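You operate a simulated robot arm through the tools that you are given. There is no shell and no other tool. Be economical: measure what you need, move in short steps, check, and stop when the job is done.

Carry out the task below with a simulated robot arm. There is one attempt and no reset: what you move stays moved.

JOB
Find where the fitted pressure switch trips and set the trip dial to match.
Fine: type on SWITCH, pump till the lamp lights; then open the release, free the collar and stow the switch in the pieces tray.

Only the result counts: the job must be done as asked and must still hold three seconds after the hand-in. Knocking over, shifting, dropping, spilling or breaking anything else fails it.

ROBOT AND FRAMES
A 7-joint arm with a two-finger parallel gripper, fixed in place. Base frame: the origin is at the foot of the arm, x ahead of it, y to its left, z up. Units: m, rad, N and s.
Its first joint turns from -2.897 to 2.897 rad. Payload 4.4 kg.
Tool frame: the origin (TCP) lies between the finger pads and is the grasp point; the fingertips stand 0.023 m ahead of it; z points along the fingers, y is the line along which they close. Largest opening 0.094 m; finger width 0.038, thickness 0.01; the body of the gripper, 0.054 by 0.096 m, starts 0.039 m behind the TCP.
Orientation is told as [roll, pitch, yaw] about the base's x, y, z axes, in that order, counted from this pose: with the fingers straight down and closing along the base's y, the tool's x points along the base's -x, its y along +y and its z along -z.

CONTROLS
- The arm moves only by the tool jog_arm. Its argument "increments" is one flat list of numbers, 7 for each row, row after row: the closure, from 0 (fully open) to 1 (shut), then the shift along the tool's x, y, z in mm, then the turn, a rotation vector about the tool's x, y, z in rad. In form: [hand, tx, ty, tz, ax, ay, az, hand, tx, ty, tz, ax, ay, az, ...]. A call has 1 to 12 rows; each row shifts and turns the commanded pose from where the row before left it, along the tool's axes as they then stand. Rows are played at 5 a second. More than 0.05 m and 0.15 rad between two rows, or a gripper value outside its range, and nothing of the call is played. A pose out of reach is approached as far as the arm can. The call stops where the force on the tool passes 90 N (or 10 N more than at its start, if that is more) or the arm is blocked; 0.2 s more then pass. The fingers move at their own pace (about 0.072 m/s each) and stop on an object; they squeeze with about 25 N. The grip force told is the motor's: it shows also when the fingers shut on nothing. Time passes only in rows, and 0.2 s behind the last, so rows that do not move let the fingers close. It gives the time, the measured TCP pose, the force on the tool (base axes), the opening and the grip force at its end, in the units of the frame above (readings bear some noise), with the torque about the TCP (base axes, N m) and any sound that the robot's microphone picked up.
- Cameras (640 x 400 px; columns grow to the right, rows downward): "scene" is fixed at [0.4017, -0.5021, 1.5428]; the picture's right is [0.66, -0.75, 0.00], its down [-0.48, -0.43, -0.77] and it looks along [0.57, 0.51, -0.64] (base axes); focal length 366 px, centre (320, 200). "wrist" rides on the gripper at [0.086, 0.016, -0.074] in the tool frame; the picture's right is [-0.18, 0.98, 0.00], its down [-0.58, -0.11, -0.81] and it looks along [-0.79, -0.15, 0.59] (tool axes); focal length 243 px, centre (320, 200). There is no depth. A picture from a camera that has moved, and an enlarged one, comes with that camera's place and axes in the base frame and with its lens. The place of the scene camera against the robot may be out by one fixed shift of up to 0.025 m in any direction.
- get_image(camera): a new picture of that camera. The clock stands still meanwhile.
- zoom(camera, box): a new picture of the part [left, top, right, bottom] of that camera's present view, enlarged. The clock stands still meanwhile.
- sign_off(): hands the job in; it is judged then, once.

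Work in short steps. Places have to be worked out from the pictures, the camera data and where the tool is seen: move nearer, look again, correct. Check each grasp and each placing, and mend what went wrong. You have 120 turns and 76 pictures in all, those below and enlarged ones among them. Open the gripper and draw the arm clear of the work before you hand the job in, unless the task says otherwise; then end with one line.

The tools are called after "Call:" as a command line: name --argument value ..., lists and objects as JSON in quotes. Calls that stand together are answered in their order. jog_arm: Moves the arm, as the interface text tells. Its arguments: {"type":"object","properties":{"increments":{"type":"array"}},"required":["increments"]} The other tools are called the same way: get_image (camera) takes a picture; zoom (camera, box) takes an enlarged picture of a part of a camera's view; sign_off () hands the job in.

At the start:

```text
time_s: 0.0
ee_pos: [0.7425, 0.2578, 1.1957]
orientation: [-0.001, 0.001, 0.0]
wrist_force: [0.6, -0.4, -0.7]
moment: [0.02, -0.03, -0.03]
finger_gap: 0.0941
finger_force: 0.0
```

scene: 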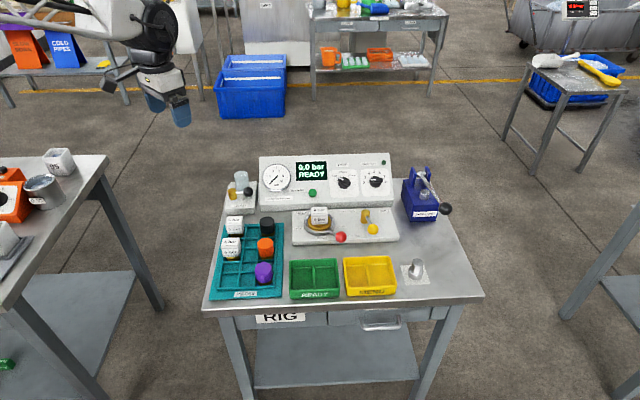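
wrist: 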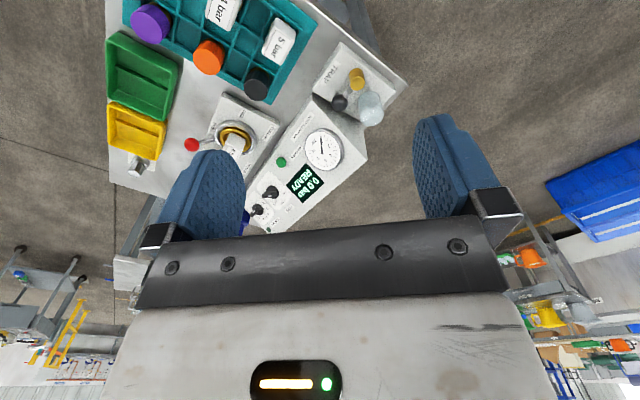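

The rig table is ahead of the scene camera. I'll zoom in on the panel and on the fittings to read the labels.

Call:
zoom --camera "scene" --box '[250, 145, 410, 245]'

Call:
zoom --camera "scene" --box '[200, 170, 360, 305]'

Call:
zoom --camera "scene" --box '[330, 150, 490, 310]'

```text
4.00 times, centred on (330, 195) of scene
camera zoom: at [0.4017, -0.5021, 1.5428], right [0.66, -0.75, 0.0], down [-0.48, -0.43, -0.77], along [0.57, 0.51, -0.64], focal length 1465 px, centre (280, 220)
```

zoom: 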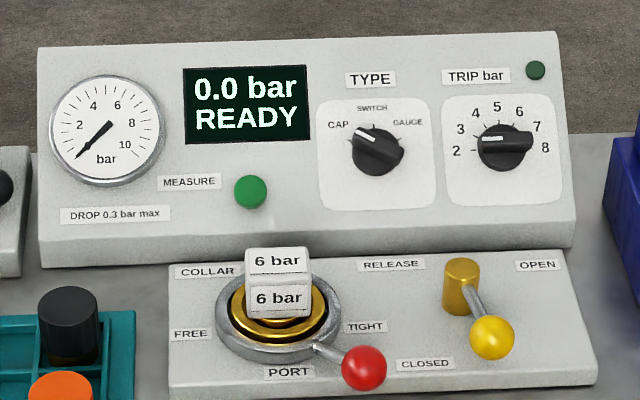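

```text
2.96 times, centred on (280, 238) of scene
camera zoom: at [0.4017, -0.5021, 1.5428], right [0.66, -0.75, 0.0], down [-0.48, -0.43, -0.77], along [0.57, 0.51, -0.64], focal length 1085 px, centre (438, 89)
```

zoom: 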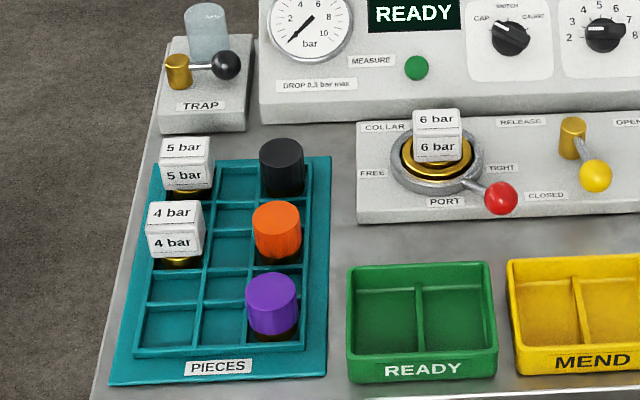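

```text
2.50 times, centred on (410, 230) of scene
camera zoom: at [0.4017, -0.5021, 1.5428], right [0.66, -0.75, 0.0], down [-0.48, -0.43, -0.77], along [0.57, 0.51, -0.64], focal length 916 px, centre (95, 125)
```

zoom: 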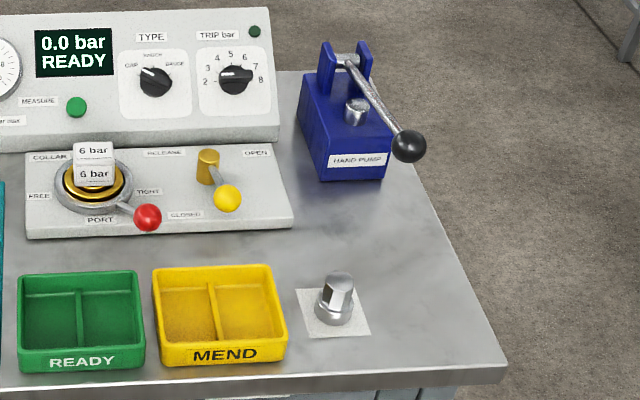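

By triangulation the switch top is near (0.965, 0.015, 0.867) and the panel knobs are around x≈1.13. I'll bring the arm nearer and yaw it so the wrist camera faces the panel.

Call:
jog_arm --increments '[0, -8.6, -40, 14, 0, 0, 0, 0, -8.6, -40, 14, 0, 0, 0, 0, -8.6, -40, 14, 0, 0, 0, 0, -8.6, -40, 14, 0, 0, 0, 0, -8.6, -40, 14, 0, 0, 0, 0, -8.6, -40, 14, 0, 0, 0, 0, -8.6, -40, 14, 0, 0, 0, 0, 0, 0, 0, 0, 0, -0.15, 0, 0, 0, 0, 0, 0, -0.15, 0, 0, 0, 0, 0, 0, -0.15, 0, 0, 0, 0, 0, 0, -0.15, 0, 0, 0, 0, 0, 0, -0.15]'

Call:
get_image --camera "wrist"

Call:
get_image --camera "scene"

```text
time_s: 2.6
ee_pos: [0.8019, -0.0222, 1.0966]
orientation: [0.002, 0.0, 0.751]
wrist_force: [-0.1, 0.0, -0.2]
moment: [-0.04, -0.01, 0.02]
finger_gap: 0.0941
finger_force: 0.1
```

```text
70 pictures are left
camera wrist: at [0.7279, -0.0703, 1.1713], right [-0.54, 0.84, 0.0], down [0.5, 0.32, 0.81], along [0.68, 0.43, -0.59], focal length 243 px, centre (320, 200)
```

wrist: 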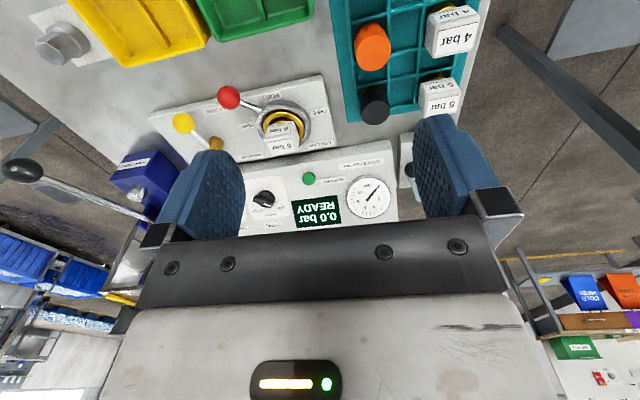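

```text
69 pictures are left
```

scene: 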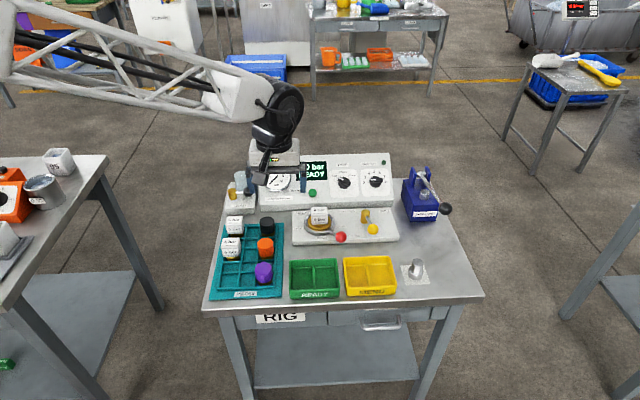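

Two wrist views agree well: the TYPE knob is near (1.132, 0.048, 0.872), TRIP near (1.20, -0.02, 0.873), and the panel face leans about 37°. I'll move to a standoff in front of the TYPE knob with the tool tilted toward the panel, which also tests the reach.

Call:
jog_arm --increments '[0, -31, -25, 15, 0, 0, 0, 0, -31, -25, 15, 0, 0, 0, 0, -31, -25, 15, 0, 0, 0, 0, -31, -25, 15, 0, 0, 0, 0, -31, -25, 15, 0, 0, 0, 0, -31, -25, 15, 0, 0, 0, 0, -31, -25, 15, 0, 0, 0, 0, 0, 0, 0, 0, -0.13, 0, 0, 0, 0, 0, 0, -0.13, 0, 0, 0, 0, 0, 0, -0.13, 0, 0, 0, 0, 0, 0, -0.13, 0, 0, 0, 0, 0, 0, -0.13, 0]'

Call:
get_image --camera "wrist"

Call:
get_image --camera "scene"

```text
time_s: 5.2
ee_pos: [1.0823, -0.003, 0.9929]
orientation: [0.0, -0.653, 0.752]
wrist_force: [0.0, 0.4, 0.3]
moment: [0.0, 0.02, 0.02]
finger_gap: 0.094
finger_force: 0.1
```

```text
68 pictures are left
camera wrist: at [0.9863, -0.0691, 0.9991], right [-0.56, 0.82, 0.11], down [0.05, -0.1, 0.99], along [0.82, 0.57, 0.01], focal length 243 px, centre (320, 200)
```

wrist: 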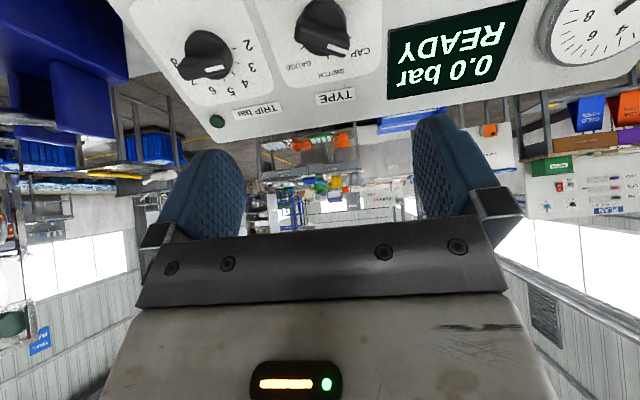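

```text
67 pictures are left
```

scene: 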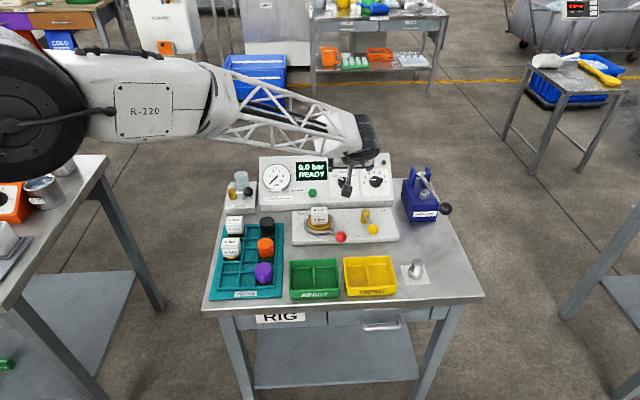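

Reach is fine. I'll zoom on the two dials for their exact pointer angles.

Call:
zoom --camera "wrist" --box '[140, 0, 400, 140]'

Call:
zoom --camera "scene" --box '[325, 155, 397, 200]'

```text
2.46 times, centred on (270, 70) of wrist
camera zoom: at [0.9863, -0.0691, 0.9991], right [-0.56, 0.82, 0.11], down [0.05, -0.1, 0.99], along [0.82, 0.57, 0.01], focal length 597 px, centre (443, 520)
```

zoom: 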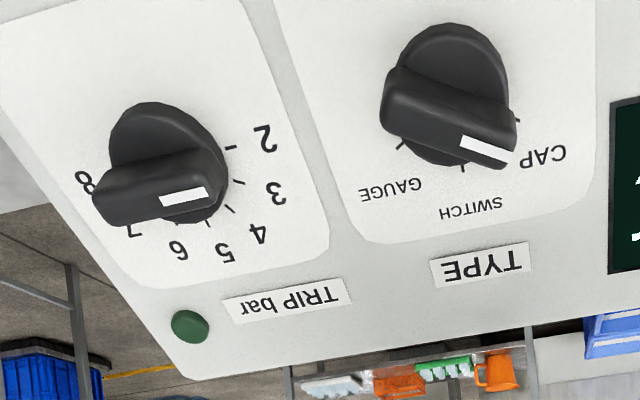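

```text
8.89 times, centred on (361, 178) of scene
camera zoom: at [0.4017, -0.5021, 1.5428], right [0.66, -0.75, 0.0], down [-0.48, -0.43, -0.77], along [0.57, 0.51, -0.64], focal length 3256 px, centre (-44, 400)
```

zoom: 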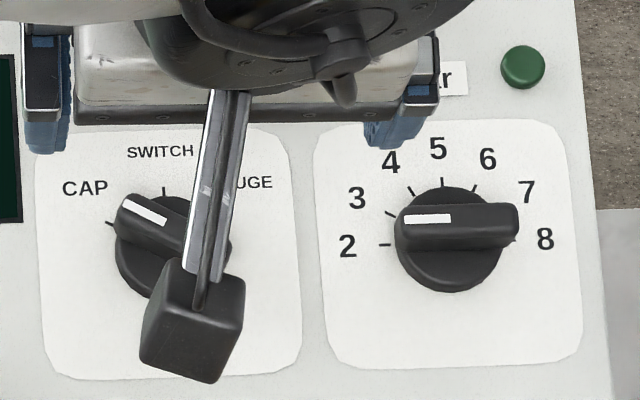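

Bar centres: TYPE ≈ (1.132, 0.050, 0.876), pointing about 65° left of up; TRIP ≈ (1.20, -0.021, 0.877), pointing at 2. I'll line up laterally with TYPE, twist the tool by -1.1 rad, half-close, and advance partway.

Call:
jog_arm --increments '[0.4, 13.7, 5, 20, 0, 0, 0, 0.4, 0, 0, 0, 0, 0, -0.1375, 0.4, 0, 0, 0, 0, 0, -0.1375, 0.4, 0, 0, 0, 0, 0, -0.1375, 0.4, 0, 0, 0, 0, 0, -0.1375, 0.4, 0, 0, 0, 0, 0, -0.1375, 0.4, 0, 0, 0, 0, 0, -0.1375, 0.4, 0, 0, 0, 0, 0, -0.1375, 0.4, 0, 0, 0, 0, 0, -0.1375, 0.4, 0, 0, 40, 0, 0, 0, 0.4, 0, 0, 30, 0, 0, 0]'

Call:
get_image --camera "wrist"

```text
time_s: 7.6
ee_pos: [1.1094, 0.0295, 0.9127]
orientation: [-0.597, -0.278, 1.936]
wrist_force: [0.2, 0.3, 0.5]
moment: [-0.01, 0.01, -0.01]
finger_gap: 0.0565
finger_force: 0.1
```

```text
64 pictures are left
camera wrist: at [1.0929, -0.0819, 0.9389], right [-0.88, 0.02, -0.48], down [-0.47, 0.21, 0.86], along [0.11, 0.98, -0.17], focal length 243 px, centre (320, 200)
```

wrist: 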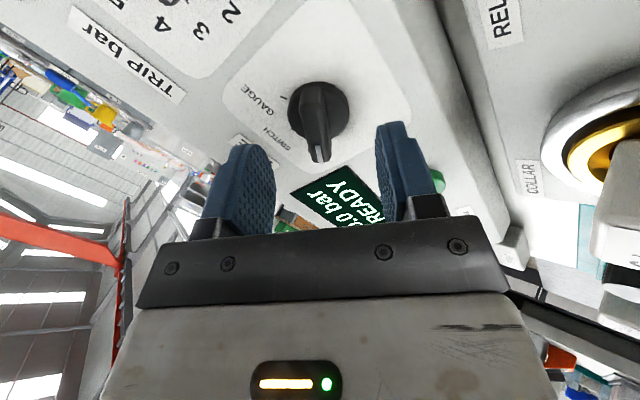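

The bar is well aligned between the fingers. I'll advance 36 mm and close on it.

Call:
jog_arm --increments '[0.4, 0, 0, 18, 0, 0, 0, 0.4, 0, 0, 18, 0, 0, 0, 0.4, 0, 0, 0, 0, 0, 0]'

Call:
get_image --camera "wrist"

```text
time_s: 8.4
ee_pos: [1.1259, 0.0453, 0.8831]
orientation: [-0.596, -0.276, 1.934]
wrist_force: [-1.7, -2.8, 3.7]
moment: [-0.03, 0.13, 0.05]
finger_gap: 0.0563
finger_force: 0.0
```

```text
63 pictures are left
camera wrist: at [1.1085, -0.0661, 0.9102], right [-0.88, 0.02, -0.48], down [-0.47, 0.21, 0.86], along [0.11, 0.98, -0.17], focal length 243 px, centre (320, 200)
```

wrist: 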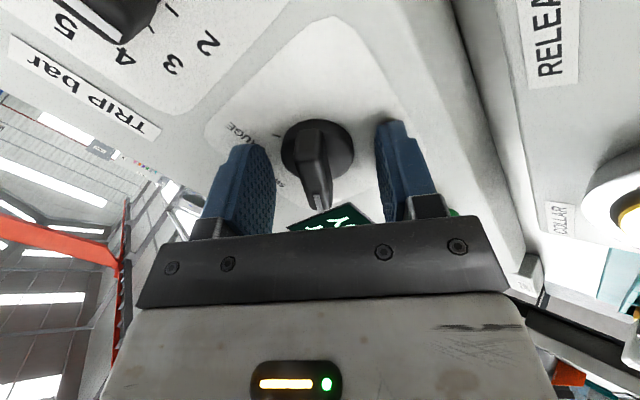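

There's a light 5 N contact, so a fingertip is touching the panel. I'll back off 3 mm and close on the bar.

Call:
jog_arm --increments '[0.4, 0, 0, -3, 0, 0, 0, 1, 0, 0, 0, 0, 0, 0, 1, 0, 0, 0, 0, 0, 0, 1, 0, 0, 0, 0, 0, 0]'

Call:
get_image --camera "wrist"

```text
time_s: 9.4
ee_pos: [1.1245, 0.0445, 0.8884]
orientation: [-0.599, -0.278, 1.935]
wrist_force: [50.5, 11.5, 6.5]
moment: [0.04, -0.81, -0.41]
finger_gap: 0.0378
finger_force: 44.6
```

```text
62 pictures are left
camera wrist: at [1.1077, -0.0671, 0.9143], right [-0.88, 0.02, -0.48], down [-0.47, 0.21, 0.86], along [0.11, 0.98, -0.17], focal length 243 px, centre (320, 200)
```

wrist: 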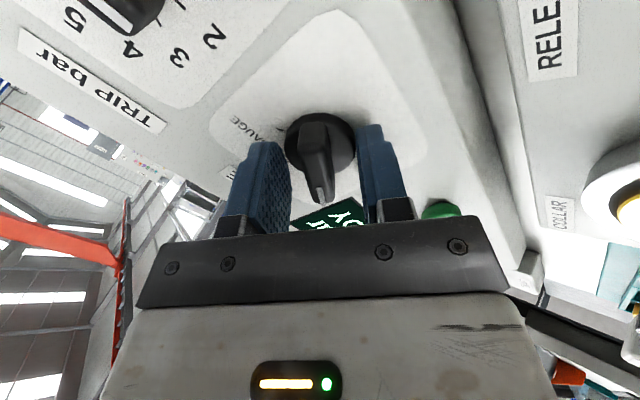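

The fingers closed on the round base (38 mm) a little off centre. I'll release, lift 11 mm up to the bar, shift 2 mm, and re-grip.

Call:
jog_arm --increments '[0.4, 0, 0, 0, 0, 0, 0, 0.4, 0, 0, 0, 0, 0, 0, 0.4, 0, -2, -11, 0, 0, 0, 0.6, 0, 0, 0, 0, 0, 0, 1, 0, 0, 0, 0, 0, 0, 1, 0, 0, 0, 0, 0, 0, 1, 0, 0, 0, 0, 0, 0]'

Call:
get_image --camera "wrist"

```text
time_s: 11.0
ee_pos: [1.1212, 0.0398, 0.8976]
orientation: [-0.597, -0.278, 1.936]
wrist_force: [18.0, 2.1, 3.1]
moment: [0.79, 0.74, -0.71]
finger_gap: 0.0134
finger_force: 45.3
```

```text
61 pictures are left
camera wrist: at [1.1037, -0.0717, 0.9232], right [-0.88, 0.02, -0.48], down [-0.47, 0.21, 0.86], along [0.11, 0.98, -0.17], focal length 243 px, centre (320, 200)
```

wrist: 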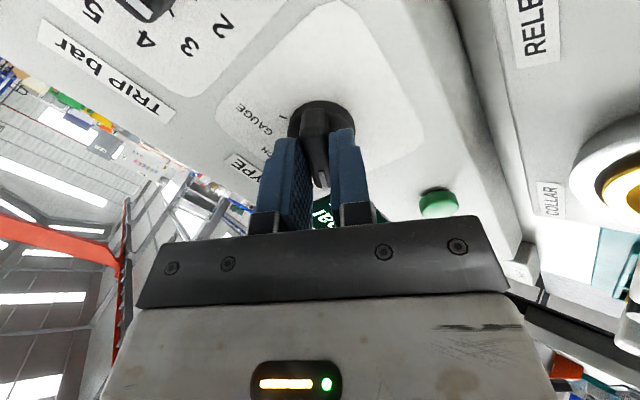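

I've got the bar (13 mm) and it's well centred. I'll turn it clockwise by 1.05 rad toward SWITCH.

Call:
jog_arm --increments '[1, 0, 0, 0, 0, 0, 0.12, 1, 0, 0, 0, 0, 0, 0.12, 1, 0, 0, 0, 0, 0, 0.12, 1, 0, 0, 0, 0, 0, 0.12, 1, 0, 0, 0, 0, 0, 0.12, 1, 0, 0, 0, 0, 0, 0.12, 1, 0, 0, 0, 0, 0, 0.12, 1, 0, 0, 0, 0, 0, 0.12, 1, 0, 0, 0, 0, 0, 0.09, 1, 0, 0, 0, 0, 0, 0]'

Call:
get_image --camera "wrist"

```text
time_s: 13.2
ee_pos: [1.1221, 0.0398, 0.8962]
orientation: [-0.038, -0.652, 0.81]
wrist_force: [8.2, -3.8, 20.7]
moment: [0.38, 0.08, 0.24]
finger_gap: 0.0132
finger_force: 44.7
```

```text
60 pictures are left
camera wrist: at [1.0284, -0.0302, 0.9026], right [-0.6, 0.8, 0.08], down [0.04, -0.07, 1.0], along [0.8, 0.6, 0.01], focal length 243 px, centre (320, 200)
```

wrist: 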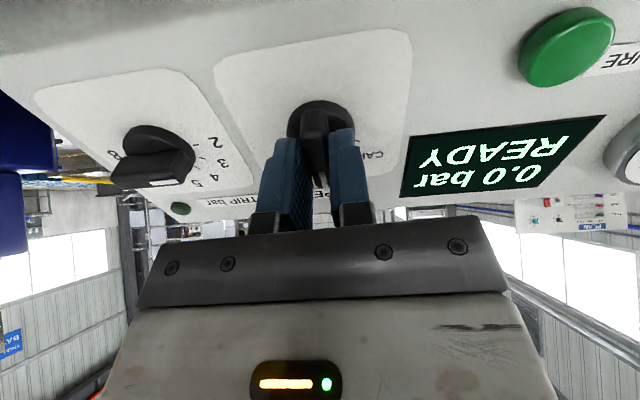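

Pitch and yaw are almost neutral, with the bar nearly upright. I'll open, back off, and check the pointer.

Call:
jog_arm --increments '[0.5, 0, 0, 0, 0, 0, 0, 0.5, 0, 0, 0, 0, 0, 0, 0.5, 0, 0, -40, 0, 0, 0, 0.5, 0, 0, -40, 0, 0, 0, 0.5, 0, 0, -20, 0, 0, 0]'

Call:
zoom --camera "wrist" --box '[140, 0, 400, 140]'

Call:
zoom --camera "scene" --box '[325, 155, 397, 200]'

```text
time_s: 14.4
ee_pos: [1.0754, -0.0017, 0.9751]
orientation: [-0.039, -0.648, 0.813]
wrist_force: [-0.4, -0.8, -0.7]
moment: [0.01, 0.02, 0.0]
finger_gap: 0.0471
finger_force: 0.1
```

```text
2.46 times, centred on (270, 70) of wrist
camera zoom: at [0.9834, -0.071, 0.9812], right [-0.6, 0.8, 0.08], down [0.04, -0.07, 1.0], along [0.8, 0.6, 0.01], focal length 597 px, centre (443, 520)
```

zoom: 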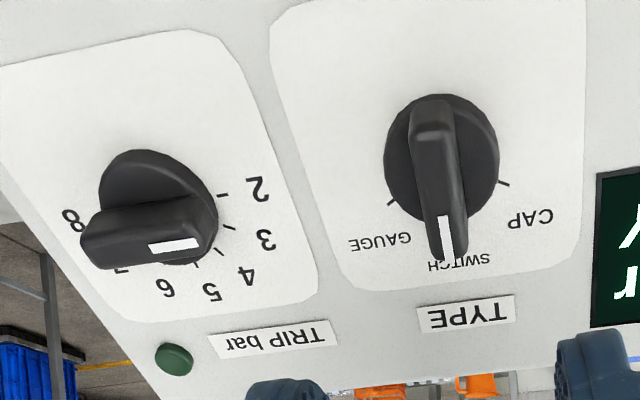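

```text
8.89 times, centred on (361, 178) of scene
camera zoom: at [0.4017, -0.5021, 1.5428], right [0.66, -0.75, 0.0], down [-0.48, -0.43, -0.77], along [0.57, 0.51, -0.64], focal length 3256 px, centre (-44, 400)
```

zoom: 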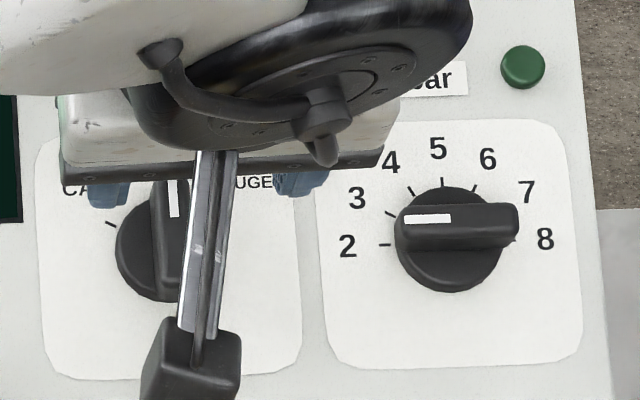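

TYPE now points to SWITCH. Next is the pump: I'll retreat and shift right to look at its lever up close.

Call:
jog_arm --increments '[0.5, 0, 0, -45, 0, 0, 0, 0.5, 0, 0, -45, 0, 0, 0, 0.5, 0, -45, -20, 0, 0, 0, 0.5, 0, -45, 0, 0, 0, 0, 0.5, 0, -40, 0, 0, 0, 0, 0.5, 0, -40, 0, 0.0, 0.12, 0, 0.5, 40, 0, 0, 0.0, 0.12, 0, 0.5, 40, 0, 0, 0.0, 0.12, 0]'

Call:
get_image --camera "wrist"

Call:
zoom --camera "scene" --box '[380, 150, 470, 240]'

```text
time_s: 16.2
ee_pos: [1.0983, -0.2172, 1.0326]
orientation: [-0.032, -0.288, 0.798]
wrist_force: [-0.4, 0.4, -0.1]
moment: [0.02, 0.02, 0.03]
finger_gap: 0.047
finger_force: 0.1
```

```text
57 pictures are left
camera wrist: at [1.0121, -0.2797, 1.0776], right [-0.57, 0.82, 0.02], down [0.29, 0.18, 0.94], along [0.77, 0.55, -0.34], focal length 243 px, centre (320, 200)
```

wrist: 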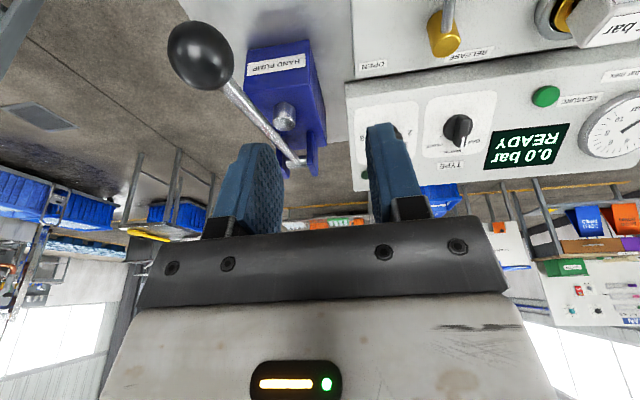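

```text
4.44 times, centred on (425, 195) of scene
camera zoom: at [0.4017, -0.5021, 1.5428], right [0.66, -0.75, 0.0], down [-0.48, -0.43, -0.77], along [0.57, 0.51, -0.64], focal length 1628 px, centre (-147, 222)
```

zoom: 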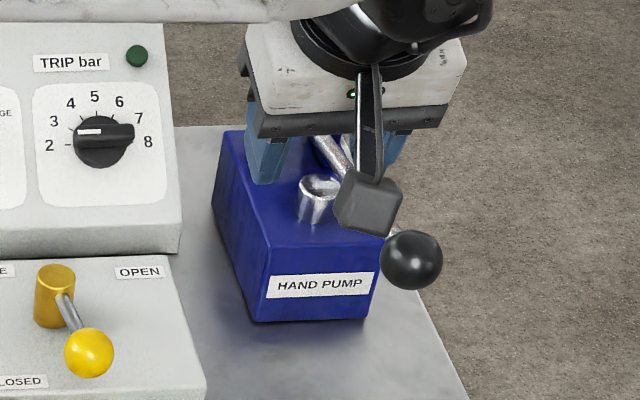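

The pump knob is at (1.135, -0.2745, 0.950), radius about 19 mm, on a 0.18 m lever pivoting near (1.253, -0.138, 0.93). I'll line up over the knob with the fingers across it.

Call:
jog_arm --increments '[0.1, 19, -33, -7, 0, 0, 0, 0.1, 19.6, -33.7, -7.5, 0, 0, 0, 0.1, 0, 0, 40, 0, 0, 0]'

Call:
get_image --camera "wrist"

```text
time_s: 17.0
ee_pos: [1.1252, -0.2875, 1.0003]
orientation: [-0.034, -0.29, 0.798]
wrist_force: [0.6, 0.1, 1.4]
moment: [-0.01, 0.01, 0.02]
finger_gap: 0.0846
finger_force: 0.0
```

```text
55 pictures are left
camera wrist: at [1.0394, -0.3497, 1.046], right [-0.57, 0.82, 0.02], down [0.29, 0.18, 0.94], along [0.77, 0.55, -0.34], focal length 243 px, centre (320, 200)
```

wrist: 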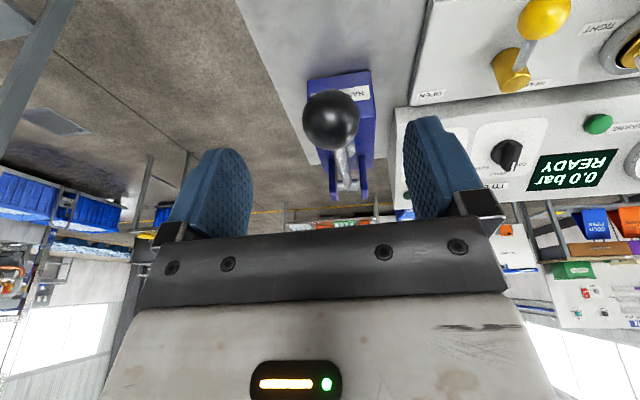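

Aligned to within a few mm. I'll descend 51 mm and grip the knob.

Call:
jog_arm --increments '[0.1, 0, 3, 26, 0, 0, 0, 0.1, 0, 0, 25, 0, 0, 0, 0.6, 0, 0, 0, 0, 0, 0, 1, 0, 0, 0, 0, 0, 0, 1, 0, 0, 0, 0, 0, 0, 1, 0, 0, 0, 0, 0, 0]'

Call:
get_image --camera "wrist"

```text
time_s: 18.4
ee_pos: [1.1343, -0.2759, 0.9495]
orientation: [-0.03, -0.291, 0.799]
wrist_force: [-45.4, 25.6, 1.4]
moment: [-0.44, 0.26, 0.32]
finger_gap: 0.0374
finger_force: 25.4
```

```text
54 pictures are left
camera wrist: at [1.0483, -0.3373, 0.9949], right [-0.57, 0.82, 0.02], down [0.29, 0.18, 0.94], along [0.77, 0.55, -0.34], focal length 243 px, centre (320, 200)
```

wrist: 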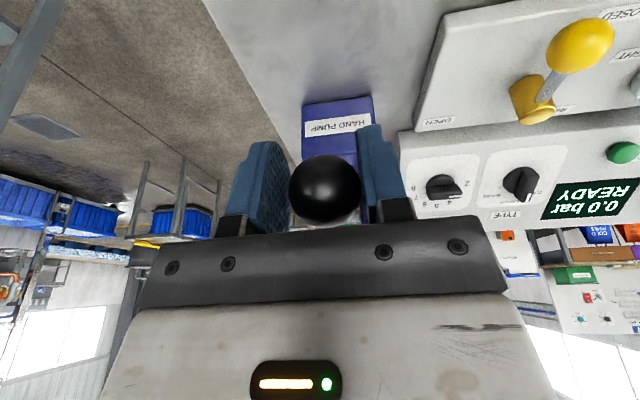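

The knob is gripped with some side load. I'll ease sideways 3 mm and press down 20 mm to see how the pump responds.

Call:
jog_arm --increments '[1, 0, 3, 0, 0, 0, 0, 1, 1.42, 0, 4.8, 0, 0, 0, 1, 1.42, 0, 4.8, 0, 0, 0, 1, 1.42, 0, 4.8, 0, 0, 0, 1, 1.42, 0, 4.8, 0, 0, 0]'

Call:
get_image --camera "wrist"

```text
time_s: 19.6
ee_pos: [1.132, -0.2748, 0.9299]
orientation: [-0.032, -0.29, 0.797]
wrist_force: [-47.5, 4.3, 8.9]
moment: [0.45, -0.58, 0.23]
finger_gap: 0.0346
finger_force: 44.9
```

```text
53 pictures are left
camera wrist: at [1.0465, -0.3367, 0.9752], right [-0.57, 0.82, 0.02], down [0.29, 0.18, 0.94], along [0.77, 0.55, -0.34], focal length 243 px, centre (320, 200)
```

wrist: 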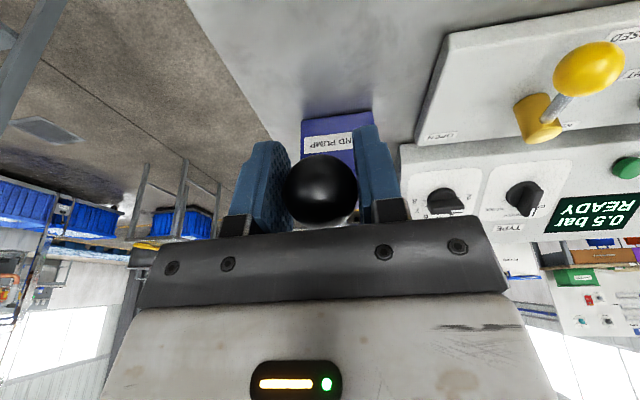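

20 mm of travel gave 0.5 bar, so it pumps. I'll relieve the side load and press another 25 mm.

Call:
jog_arm --increments '[1, 4, 3, 0, 0, 0, 0, 1, 1.42, 0, 4.8, 0, 0, 0, 1, 1.42, 0, 4.8, 0, 0, 0, 1, 1.42, 0, 4.8, 0, 0, 0, 1, 1.42, 0, 4.8, 0, 0, 0, 1, 1.42, 0, 4.8, 0, 0, 0]'

Call:
get_image --camera "wrist"

```text
time_s: 21.0
ee_pos: [1.1293, -0.2783, 0.9026]
orientation: [-0.032, -0.29, 0.796]
wrist_force: [54.7, -63.4, 9.0]
moment: [1.12, -0.61, -0.3]
finger_gap: 0.0345
finger_force: 45.1
```

```text
52 pictures are left
camera wrist: at [1.0428, -0.3395, 0.9496], right [-0.57, 0.82, 0.02], down [0.29, 0.18, 0.94], along [0.77, 0.55, -0.33], focal length 243 px, centre (320, 200)
```

wrist: 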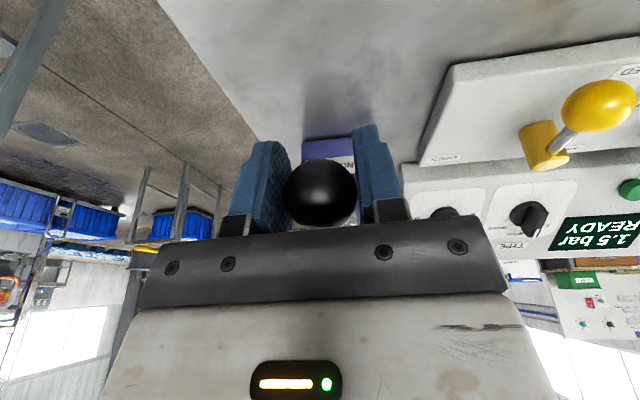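

1.5 bar now, with side load the other way. I'll shift back 3.5 mm and press a further 20 mm.

Call:
jog_arm --increments '[1, 0, -3.5, 0, 0, 0, 0, 1, 1.42, 0, 4.8, 0, 0, 0, 1, 1.42, 0, 4.8, 0, 0, 0, 1, 1.42, 0, 4.8, 0, 0, 0, 1, 1.42, 0, 4.8, 0, 0, 0]'

Call:
get_image --camera "wrist"

```text
time_s: 22.2
ee_pos: [1.1317, -0.2765, 0.8825]
orientation: [-0.029, -0.289, 0.799]
wrist_force: [-22.8, 4.1, 8.2]
moment: [0.6, -0.64, 0.06]
finger_gap: 0.0342
finger_force: 44.5
```

```text
51 pictures are left
camera wrist: at [1.0462, -0.3373, 0.9288], right [-0.58, 0.82, 0.02], down [0.29, 0.17, 0.94], along [0.77, 0.55, -0.34], focal length 243 px, centre (320, 200)
```

wrist: 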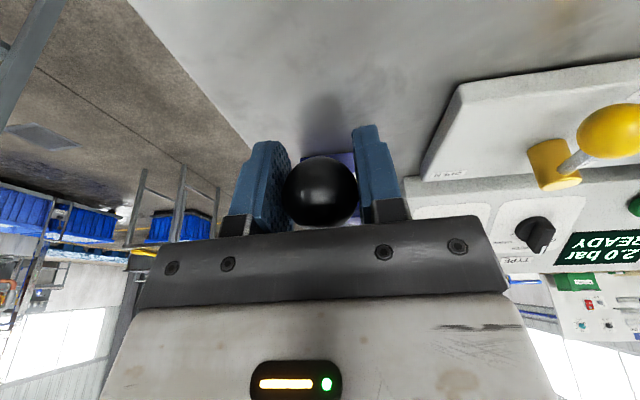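

2.0 bar with low side load. I'll continue 20 mm more.

Call:
jog_arm --increments '[1, 1.42, 0, 4.8, 0, 0, 0, 1, 1.42, 0, 4.8, 0, 0, 0, 1, 1.42, 0, 4.8, 0, 0, 0, 1, 1.42, 0, 4.8, 0, 0, 0]'

Call:
zoom --camera "scene" --box '[260, 150, 460, 240]'

```text
time_s: 23.1
ee_pos: [1.1341, -0.2727, 0.8744]
orientation: [-0.032, -0.293, 0.801]
wrist_force: [-40.0, 16.1, 16.1]
moment: [0.03, -0.36, 0.15]
finger_gap: 0.0344
finger_force: 44.8
stopped in row 4: the force on the tool passed its limit at 107 N (the readings are from after the stop); the commanded pose is now the measured one
```

```text
3.20 times, centred on (360, 195) of scene
camera zoom: at [0.4017, -0.5021, 1.5428], right [0.66, -0.75, 0.0], down [-0.48, -0.43, -0.77], along [0.57, 0.51, -0.64], focal length 1172 px, centre (192, 216)
```

zoom: 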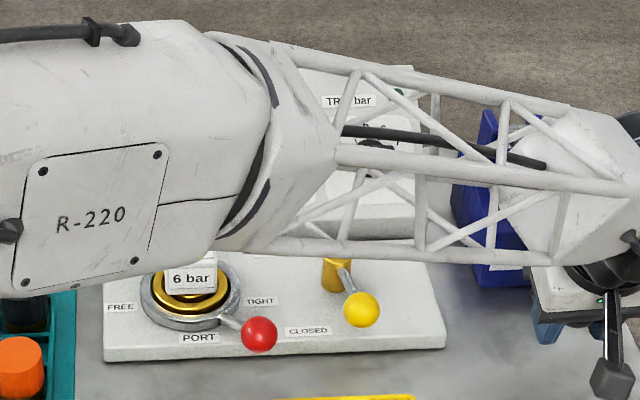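

The lever reached its bottom stop at z≈0.875. I'll raise it back to about 0.948.

Call:
jog_arm --increments '[1, -2.6, 0, -8.7, 0, 0, 0, 1, -2.6, 0, -8.7, 0, 0, 0, 1, -2.6, 0, -8.7, 0, 0, 0, 1, -2.6, 0, -8.7, 0, 0, 0, 1, -2.6, 0, -8.7, 0, 0, 0, 1, -2.6, 0, -8.7, 0, 0, 0, 1, -2.6, 0, -8.7, 0, 0, 0, 1, -2.6, 0, -8.7, 0, 0, 0]'

Call:
get_image --camera "wrist"

```text
time_s: 24.9
ee_pos: [1.1326, -0.2733, 0.9435]
orientation: [-0.035, -0.293, 0.802]
wrist_force: [62.2, -14.7, -15.0]
moment: [0.23, 0.73, 0.25]
finger_gap: 0.0349
finger_force: 45.4
```

```text
49 pictures are left
camera wrist: at [1.047, -0.3362, 0.9891], right [-0.58, 0.82, 0.02], down [0.28, 0.18, 0.94], along [0.77, 0.55, -0.33], focal length 243 px, centre (320, 200)
```

wrist: 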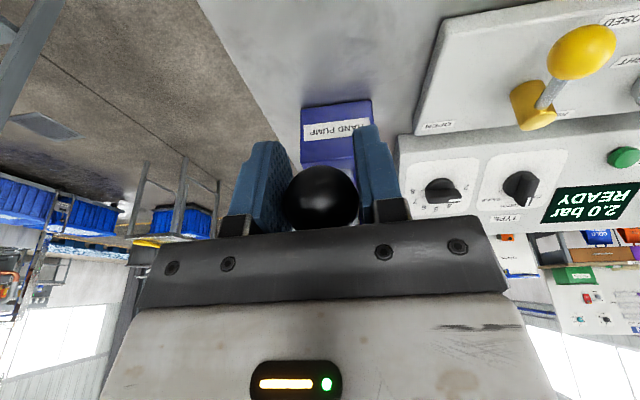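

It holds 2.0 bar with the lever raised. I'll relieve the side load and push down about 33 mm, watching display and lamp.

Call:
jog_arm --increments '[1, -1, -2.5, 0, 0, 0, 0, 1, 1.6, 0, 5.3, 0, 0, 0, 1, 1.6, 0, 5.3, 0, 0, 0, 1, 1.6, 0, 5.3, 0, 0, 0, 1, 1.6, 0, 5.3, 0, 0, 0, 1, 1.6, 0, 5.3, 0, 0, 0, 1, 1.6, 0, 5.3, 0, 0, 0]'

Call:
get_image --camera "wrist"

Call:
zoom --camera "scene" --box '[340, 150, 460, 240]'

```text
time_s: 26.1
ee_pos: [1.1345, -0.272, 0.9232]
orientation: [-0.029, -0.288, 0.802]
wrist_force: [-26.4, 6.9, 4.4]
moment: [0.1, -0.27, -0.03]
finger_gap: 0.0345
finger_force: 45.0
stopped in row 6: the force on the tool passed its limit at 93 N (the readings are from after the stop); the commanded pose is now the measured one
```

```text
48 pictures are left
camera wrist: at [1.0483, -0.3357, 0.9682], right [-0.58, 0.82, 0.03], down [0.29, 0.17, 0.94], along [0.76, 0.55, -0.34], focal length 243 px, centre (320, 200)
```

wrist: 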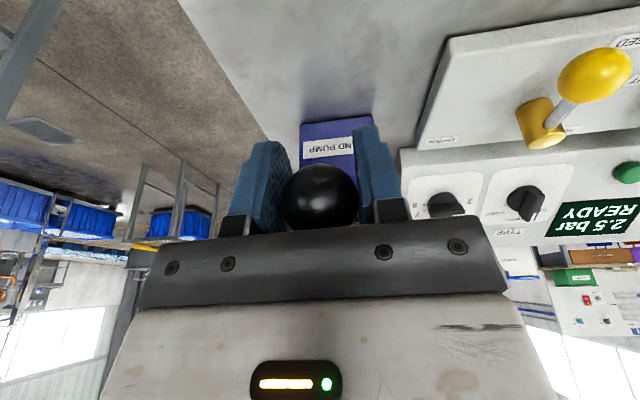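

```text
4.44 times, centred on (400, 195) of scene
camera zoom: at [0.4017, -0.5021, 1.5428], right [0.66, -0.75, 0.0], down [-0.48, -0.43, -0.77], along [0.57, 0.51, -0.64], focal length 1628 px, centre (-36, 222)
```

zoom: 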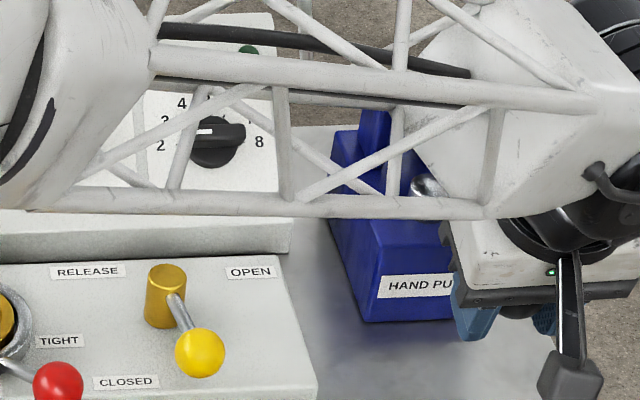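

2.5 bar, lamp still dark. The force limit probably came from side load, so I'll continue in smaller increments.

Call:
jog_arm --increments '[1, 0, 0.8, 0, 0, 0, 0, 1, 0.85, 0, 2.9, 0, 0, 0, 1, 0.85, 0, 2.9, 0, 0, 0, 1, 0.85, 0, 2.9, 0, 0, 0, 1, 0.85, 0, 2.9, 0, 0, 0, 1, 0, 0, 0, 0, 0, 0]'

```text
time_s: 27.5
ee_pos: [1.1344, -0.2737, 0.9112]
orientation: [-0.031, -0.292, 0.8]
wrist_force: [-30.3, -3.6, 8.6]
moment: [0.47, -0.78, -0.07]
finger_gap: 0.0345
finger_force: 45.4
```

Steady at modest force. I'll continue down with a little more outward motion and check the pressure.

Call:
jog_arm --increments '[1, 1, 0.6, 0, 0, 0, 0, 1, 1.1, 0, 3.8, 0, 0, 0, 1, 1.1, 0, 3.8, 0, 0, 0, 1, 1.1, 0, 3.8, 0, 0, 0, 1, 1.1, 0, 3.8, 0, 0, 0, 1, 0, 0, 0, 0, 0, 0]'

Call:
get_image --camera "wrist"

```text
time_s: 28.9
ee_pos: [1.1336, -0.2731, 0.8953]
orientation: [-0.034, -0.293, 0.801]
wrist_force: [7.3, -0.1, 9.8]
moment: [0.76, -0.73, 0.08]
finger_gap: 0.0344
finger_force: 45.0
```

```text
46 pictures are left
camera wrist: at [1.048, -0.3358, 0.9408], right [-0.58, 0.82, 0.02], down [0.29, 0.17, 0.94], along [0.77, 0.55, -0.33], focal length 243 px, centre (320, 200)
```

wrist: 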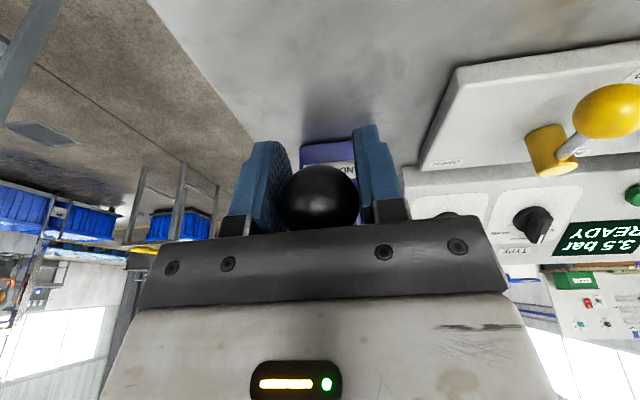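

3.5 bar. I'll go a further 14 mm and check the lamp.

Call:
jog_arm --increments '[1, 1, 0, 3.6, 0, 0, 0, 1, 1, 0, 3.6, 0, 0, 0, 1, 1, 0, 3.6, 0, 0, 0, 1, 1, 0, 3.6, 0, 0, 0, 1, 0, 0, 0, 0, 0, 0]'

Call:
zoom --camera "scene" --box '[340, 140, 440, 205]'

Call:
zoom --camera "wrist" --box '[400, 160, 640, 300]'

```text
time_s: 30.1
ee_pos: [1.1332, -0.2737, 0.8793]
orientation: [-0.029, -0.292, 0.803]
wrist_force: [4.0, 10.0, 9.8]
moment: [0.43, -0.59, 0.01]
finger_gap: 0.0343
finger_force: 45.0
```

```text
6.15 times, centred on (390, 172) of scene
camera zoom: at [0.4017, -0.5021, 1.5428], right [0.66, -0.75, 0.0], down [-0.48, -0.43, -0.77], along [0.57, 0.51, -0.64], focal length 2254 px, centre (-111, 369)
```

zoom: 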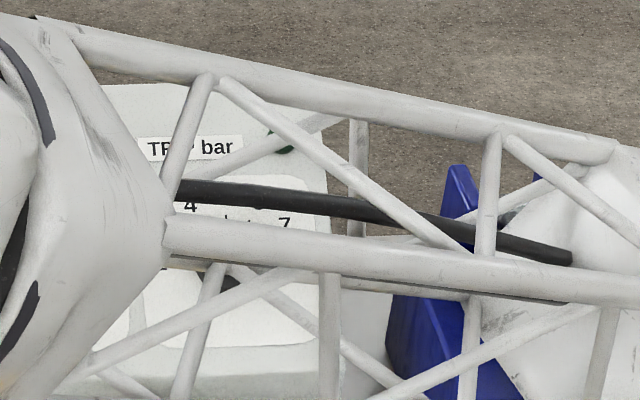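

```text
2.67 times, centred on (520, 230) of wrist
camera zoom: at [1.0483, -0.3356, 0.9249], right [-0.58, 0.82, 0.02], down [0.29, 0.17, 0.94], along [0.77, 0.55, -0.33], focal length 647 px, centre (-213, 120)
```

zoom: 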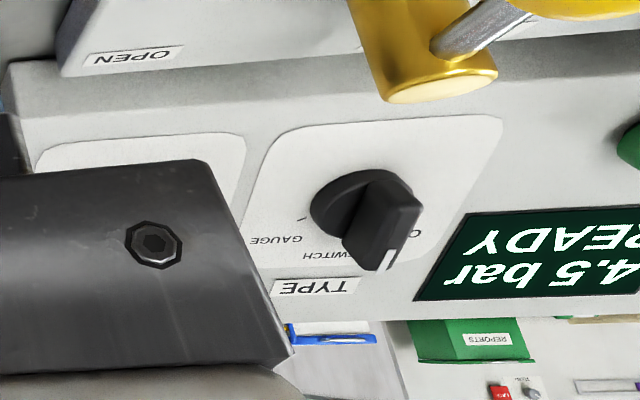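

4.5 bar and the lamp still looks dark. I'll raise the lever again.

Call:
jog_arm --increments '[1, -2.6, 0, -8.6, 0, 0, 0, 1, -2.6, 0, -8.6, 0, 0, 0, 1, -2.6, 0, -8.6, 0, 0, 0, 1, -2.6, 0, -8.6, 0, 0, 0, 1, -2.6, 0, -8.6, 0, 0, 0, 1, -2.6, 0, -8.6, 0, 0, 0, 1, -2.6, 0, -8.6, 0, 0, 0, 1, 0, 0, 0, 0, 0, 0]'

Call:
zoom --camera "scene" --box '[340, 140, 440, 205]'

```text
time_s: 32.0
ee_pos: [1.1339, -0.2725, 0.9412]
orientation: [-0.034, -0.293, 0.801]
wrist_force: [34.3, -12.7, -11.8]
moment: [-0.1, 0.38, 0.1]
finger_gap: 0.0344
finger_force: 44.5
stopped in row 8: the force on the tool passed its limit at 91 N (the readings are from after the stop); the commanded pose is now the measured one
```

```text
6.15 times, centred on (390, 172) of scene
camera zoom: at [0.4017, -0.5021, 1.5428], right [0.66, -0.75, 0.0], down [-0.48, -0.43, -0.77], along [0.57, 0.51, -0.64], focal length 2254 px, centre (-111, 369)
```

zoom: 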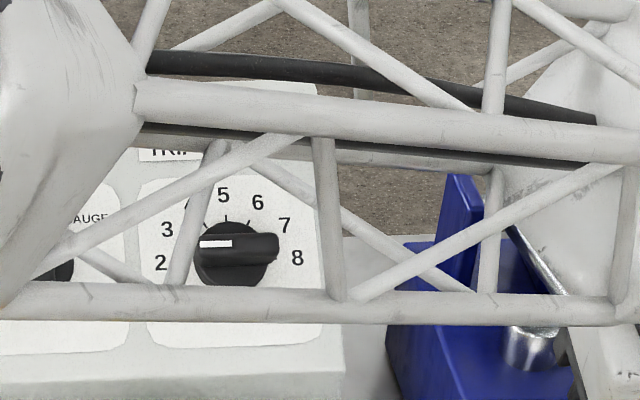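

I'll relieve side force and press down about 14 mm, then check lamp and pressure.

Call:
jog_arm --increments '[1, 0, -1, 0, 0, 0, 0, 1, 1.1, 0, 3.4, 0, 0, 0, 1, 1.1, 0, 3.4, 0, 0, 0, 1, 1.1, 0, 3.4, 0, 0, 0, 1, 1.1, 0, 3.4, 0, 0, 0, 1, 0, 0, 0, 0, 0, 0]'

Call:
zoom --camera "wrist" --box '[400, 160, 640, 300]'

Call:
zoom --camera "scene" --box '[340, 140, 440, 205]'

```text
time_s: 33.4
ee_pos: [1.1341, -0.2747, 0.9276]
orientation: [-0.032, -0.292, 0.8]
wrist_force: [-47.8, 3.9, 8.4]
moment: [0.24, -0.74, 0.16]
finger_gap: 0.0344
finger_force: 45.0
```

```text
2.67 times, centred on (520, 230) of wrist
camera zoom: at [1.0474, -0.3365, 0.9733], right [-0.58, 0.82, 0.02], down [0.29, 0.17, 0.94], along [0.77, 0.55, -0.33], focal length 647 px, centre (-213, 120)
```

zoom: 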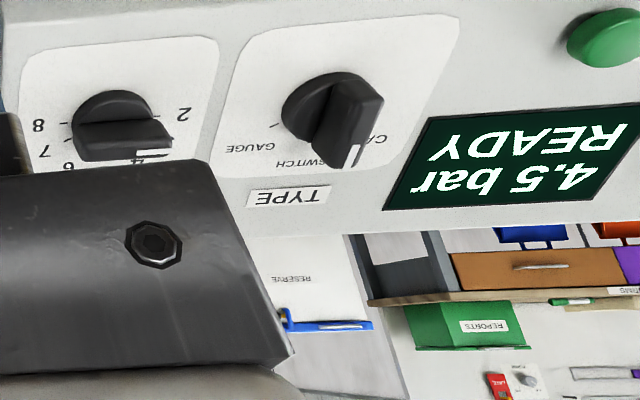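

```text
6.15 times, centred on (390, 172) of scene
camera zoom: at [0.4017, -0.5021, 1.5428], right [0.66, -0.75, 0.0], down [-0.48, -0.43, -0.77], along [0.57, 0.51, -0.64], focal length 2254 px, centre (-111, 369)
```

zoom: 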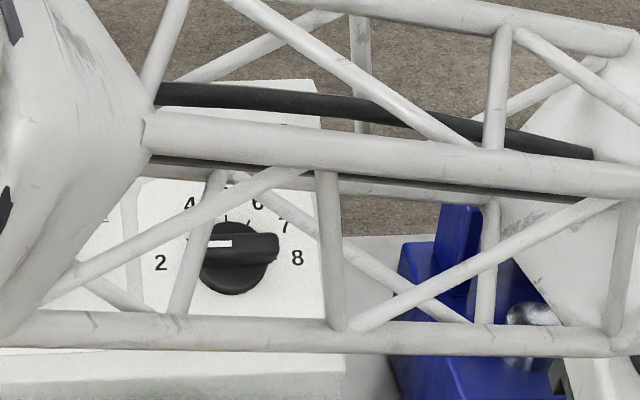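

Still 4.5. I'll go 7 mm more, with corrections, to where the lamp is visible through the truss.

Call:
jog_arm --increments '[1, 1, 1.2, 0, 0, 0, 0, 1, 1.1, 0, 3.4, 0, 0, 0, 1, 1.1, 0, 3.4, 0, 0, 0, 1, 0, 0, 0, 0, 0, 0]'

Call:
zoom --camera "wrist" --box '[400, 160, 640, 300]'

Call:
zoom --camera "scene" --box '[340, 140, 440, 205]'

```text
time_s: 34.4
ee_pos: [1.1336, -0.2749, 0.9213]
orientation: [-0.032, -0.292, 0.802]
wrist_force: [-2.2, -7.0, 9.2]
moment: [0.93, -0.95, -0.01]
finger_gap: 0.0345
finger_force: 45.6
```

```text
2.67 times, centred on (520, 230) of wrist
camera zoom: at [1.0468, -0.3368, 0.9667], right [-0.58, 0.82, 0.02], down [0.28, 0.18, 0.94], along [0.77, 0.55, -0.33], focal length 647 px, centre (-213, 120)
```

zoom: 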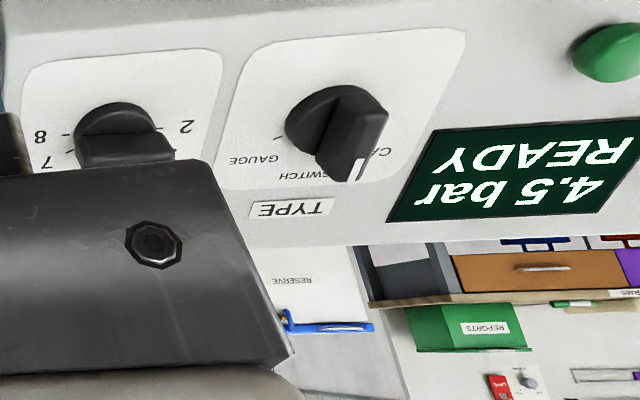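

```text
6.15 times, centred on (390, 172) of scene
camera zoom: at [0.4017, -0.5021, 1.5428], right [0.66, -0.75, 0.0], down [-0.48, -0.43, -0.77], along [0.57, 0.51, -0.64], focal length 2254 px, centre (-111, 369)
```

zoom: 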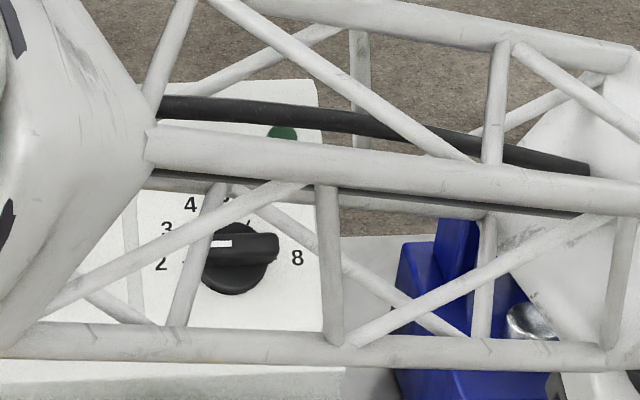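

4.5, lamp dark (now visible). From here I'll check only the lamp after each small push.

Call:
jog_arm --increments '[1, 1.1, 0, 3.2, 0, 0, 0, 1, 1.1, 0, 3.2, 0, 0, 0, 1, 1.1, 0, 3.2, 0, 0, 0, 1, 0, 0, 0, 0, 0, 0]'

Call:
zoom --camera "scene" --box '[340, 140, 440, 205]'

Call:
zoom --camera "wrist" --box '[400, 160, 640, 300]'

```text
time_s: 35.4
ee_pos: [1.133, -0.2747, 0.9106]
orientation: [-0.032, -0.292, 0.801]
wrist_force: [-11.6, -9.8, 7.1]
moment: [0.57, -0.67, 0.02]
finger_gap: 0.0345
finger_force: 44.2
```

```text
6.15 times, centred on (390, 172) of scene
camera zoom: at [0.4017, -0.5021, 1.5428], right [0.66, -0.75, 0.0], down [-0.48, -0.43, -0.77], along [0.57, 0.51, -0.64], focal length 2254 px, centre (-111, 369)
```

zoom: 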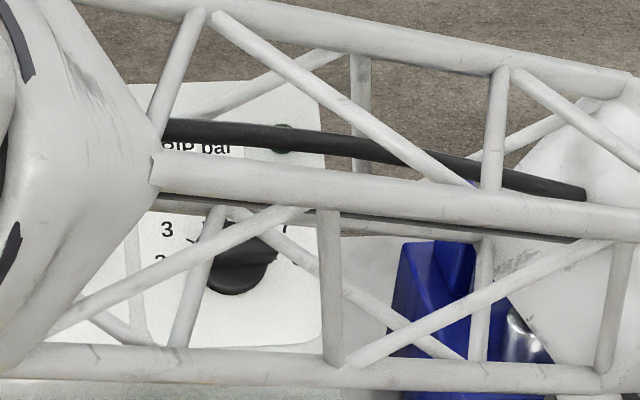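

```text
2.67 times, centred on (520, 230) of wrist
camera zoom: at [1.0465, -0.3372, 0.9557], right [-0.58, 0.82, 0.02], down [0.29, 0.18, 0.94], along [0.77, 0.55, -0.33], focal length 647 px, centre (-213, 120)
```

zoom: 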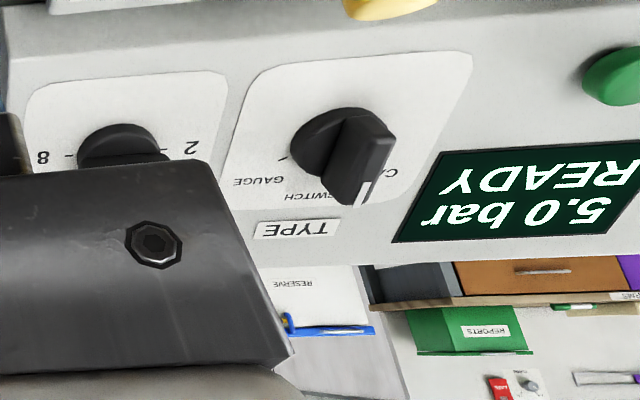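

5.0 bar, lamp dark. Another 9 mm, then check the lamp.

Call:
jog_arm --increments '[1, 1.1, 0, 3.2, 0, 0, 0, 1, 1.1, 0, 3.2, 0, 0, 0, 1, 1.1, 0, 3.2, 0, 0, 0, 1, 0, 0, 0, 0, 0, 0]'

Call:
zoom --camera "scene" --box '[340, 140, 440, 205]'

```text
time_s: 36.4
ee_pos: [1.1329, -0.2751, 0.9001]
orientation: [-0.033, -0.293, 0.8]
wrist_force: [-9.1, 0.1, 8.1]
moment: [0.58, -0.72, 0.04]
finger_gap: 0.0341
finger_force: 45.4
```

```text
6.15 times, centred on (390, 172) of scene
camera zoom: at [0.4017, -0.5021, 1.5428], right [0.66, -0.75, 0.0], down [-0.48, -0.43, -0.77], along [0.57, 0.51, -0.64], focal length 2254 px, centre (-111, 369)
```

zoom: 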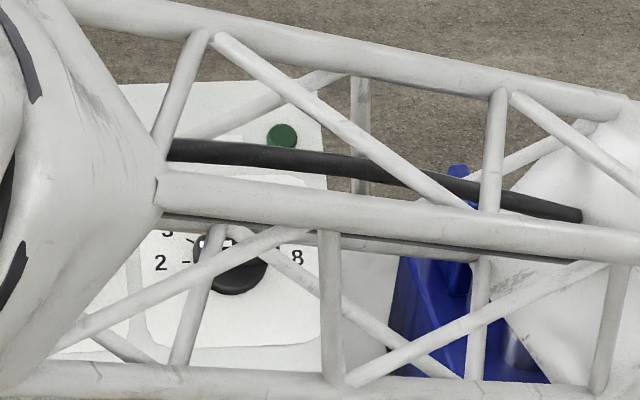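

Dark. Another 9 mm.

Call:
jog_arm --increments '[1, 1.1, 0, 3.2, 0, 0, 0, 1, 1.1, 0, 3.2, 0, 0, 0, 1, 1.1, 0, 3.2, 0, 0, 0, 1, 0, 0, 0, 0, 0, 0]'

Call:
zoom --camera "scene" --box '[340, 140, 440, 205]'

Call:
zoom --camera "wrist" --box '[400, 160, 640, 300]'

```text
time_s: 37.4
ee_pos: [1.1331, -0.2749, 0.8906]
orientation: [-0.034, -0.291, 0.8]
wrist_force: [-9.3, 12.9, 8.5]
moment: [0.5, -0.81, 0.03]
finger_gap: 0.0343
finger_force: 44.7
```

```text
6.15 times, centred on (390, 172) of scene
camera zoom: at [0.4017, -0.5021, 1.5428], right [0.66, -0.75, 0.0], down [-0.48, -0.43, -0.77], along [0.57, 0.51, -0.64], focal length 2254 px, centre (-111, 369)
```

zoom: 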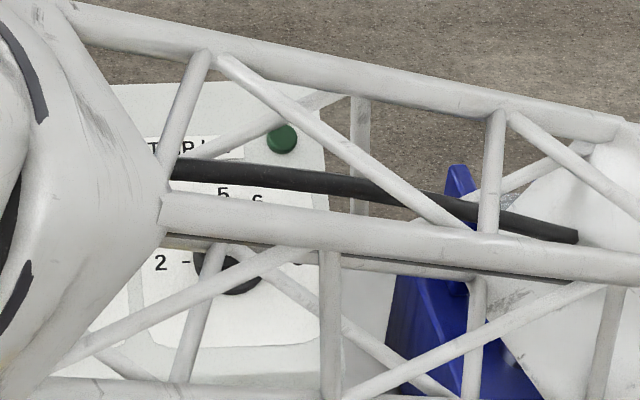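

```text
2.67 times, centred on (520, 230) of wrist
camera zoom: at [1.0468, -0.3371, 0.9363], right [-0.58, 0.82, 0.02], down [0.28, 0.18, 0.94], along [0.77, 0.55, -0.33], focal length 647 px, centre (-213, 120)
```

zoom: 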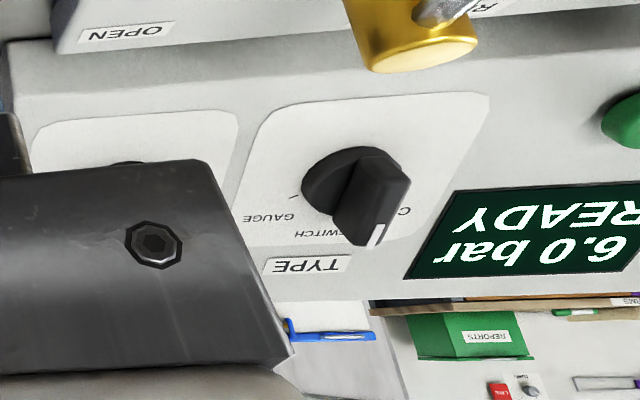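

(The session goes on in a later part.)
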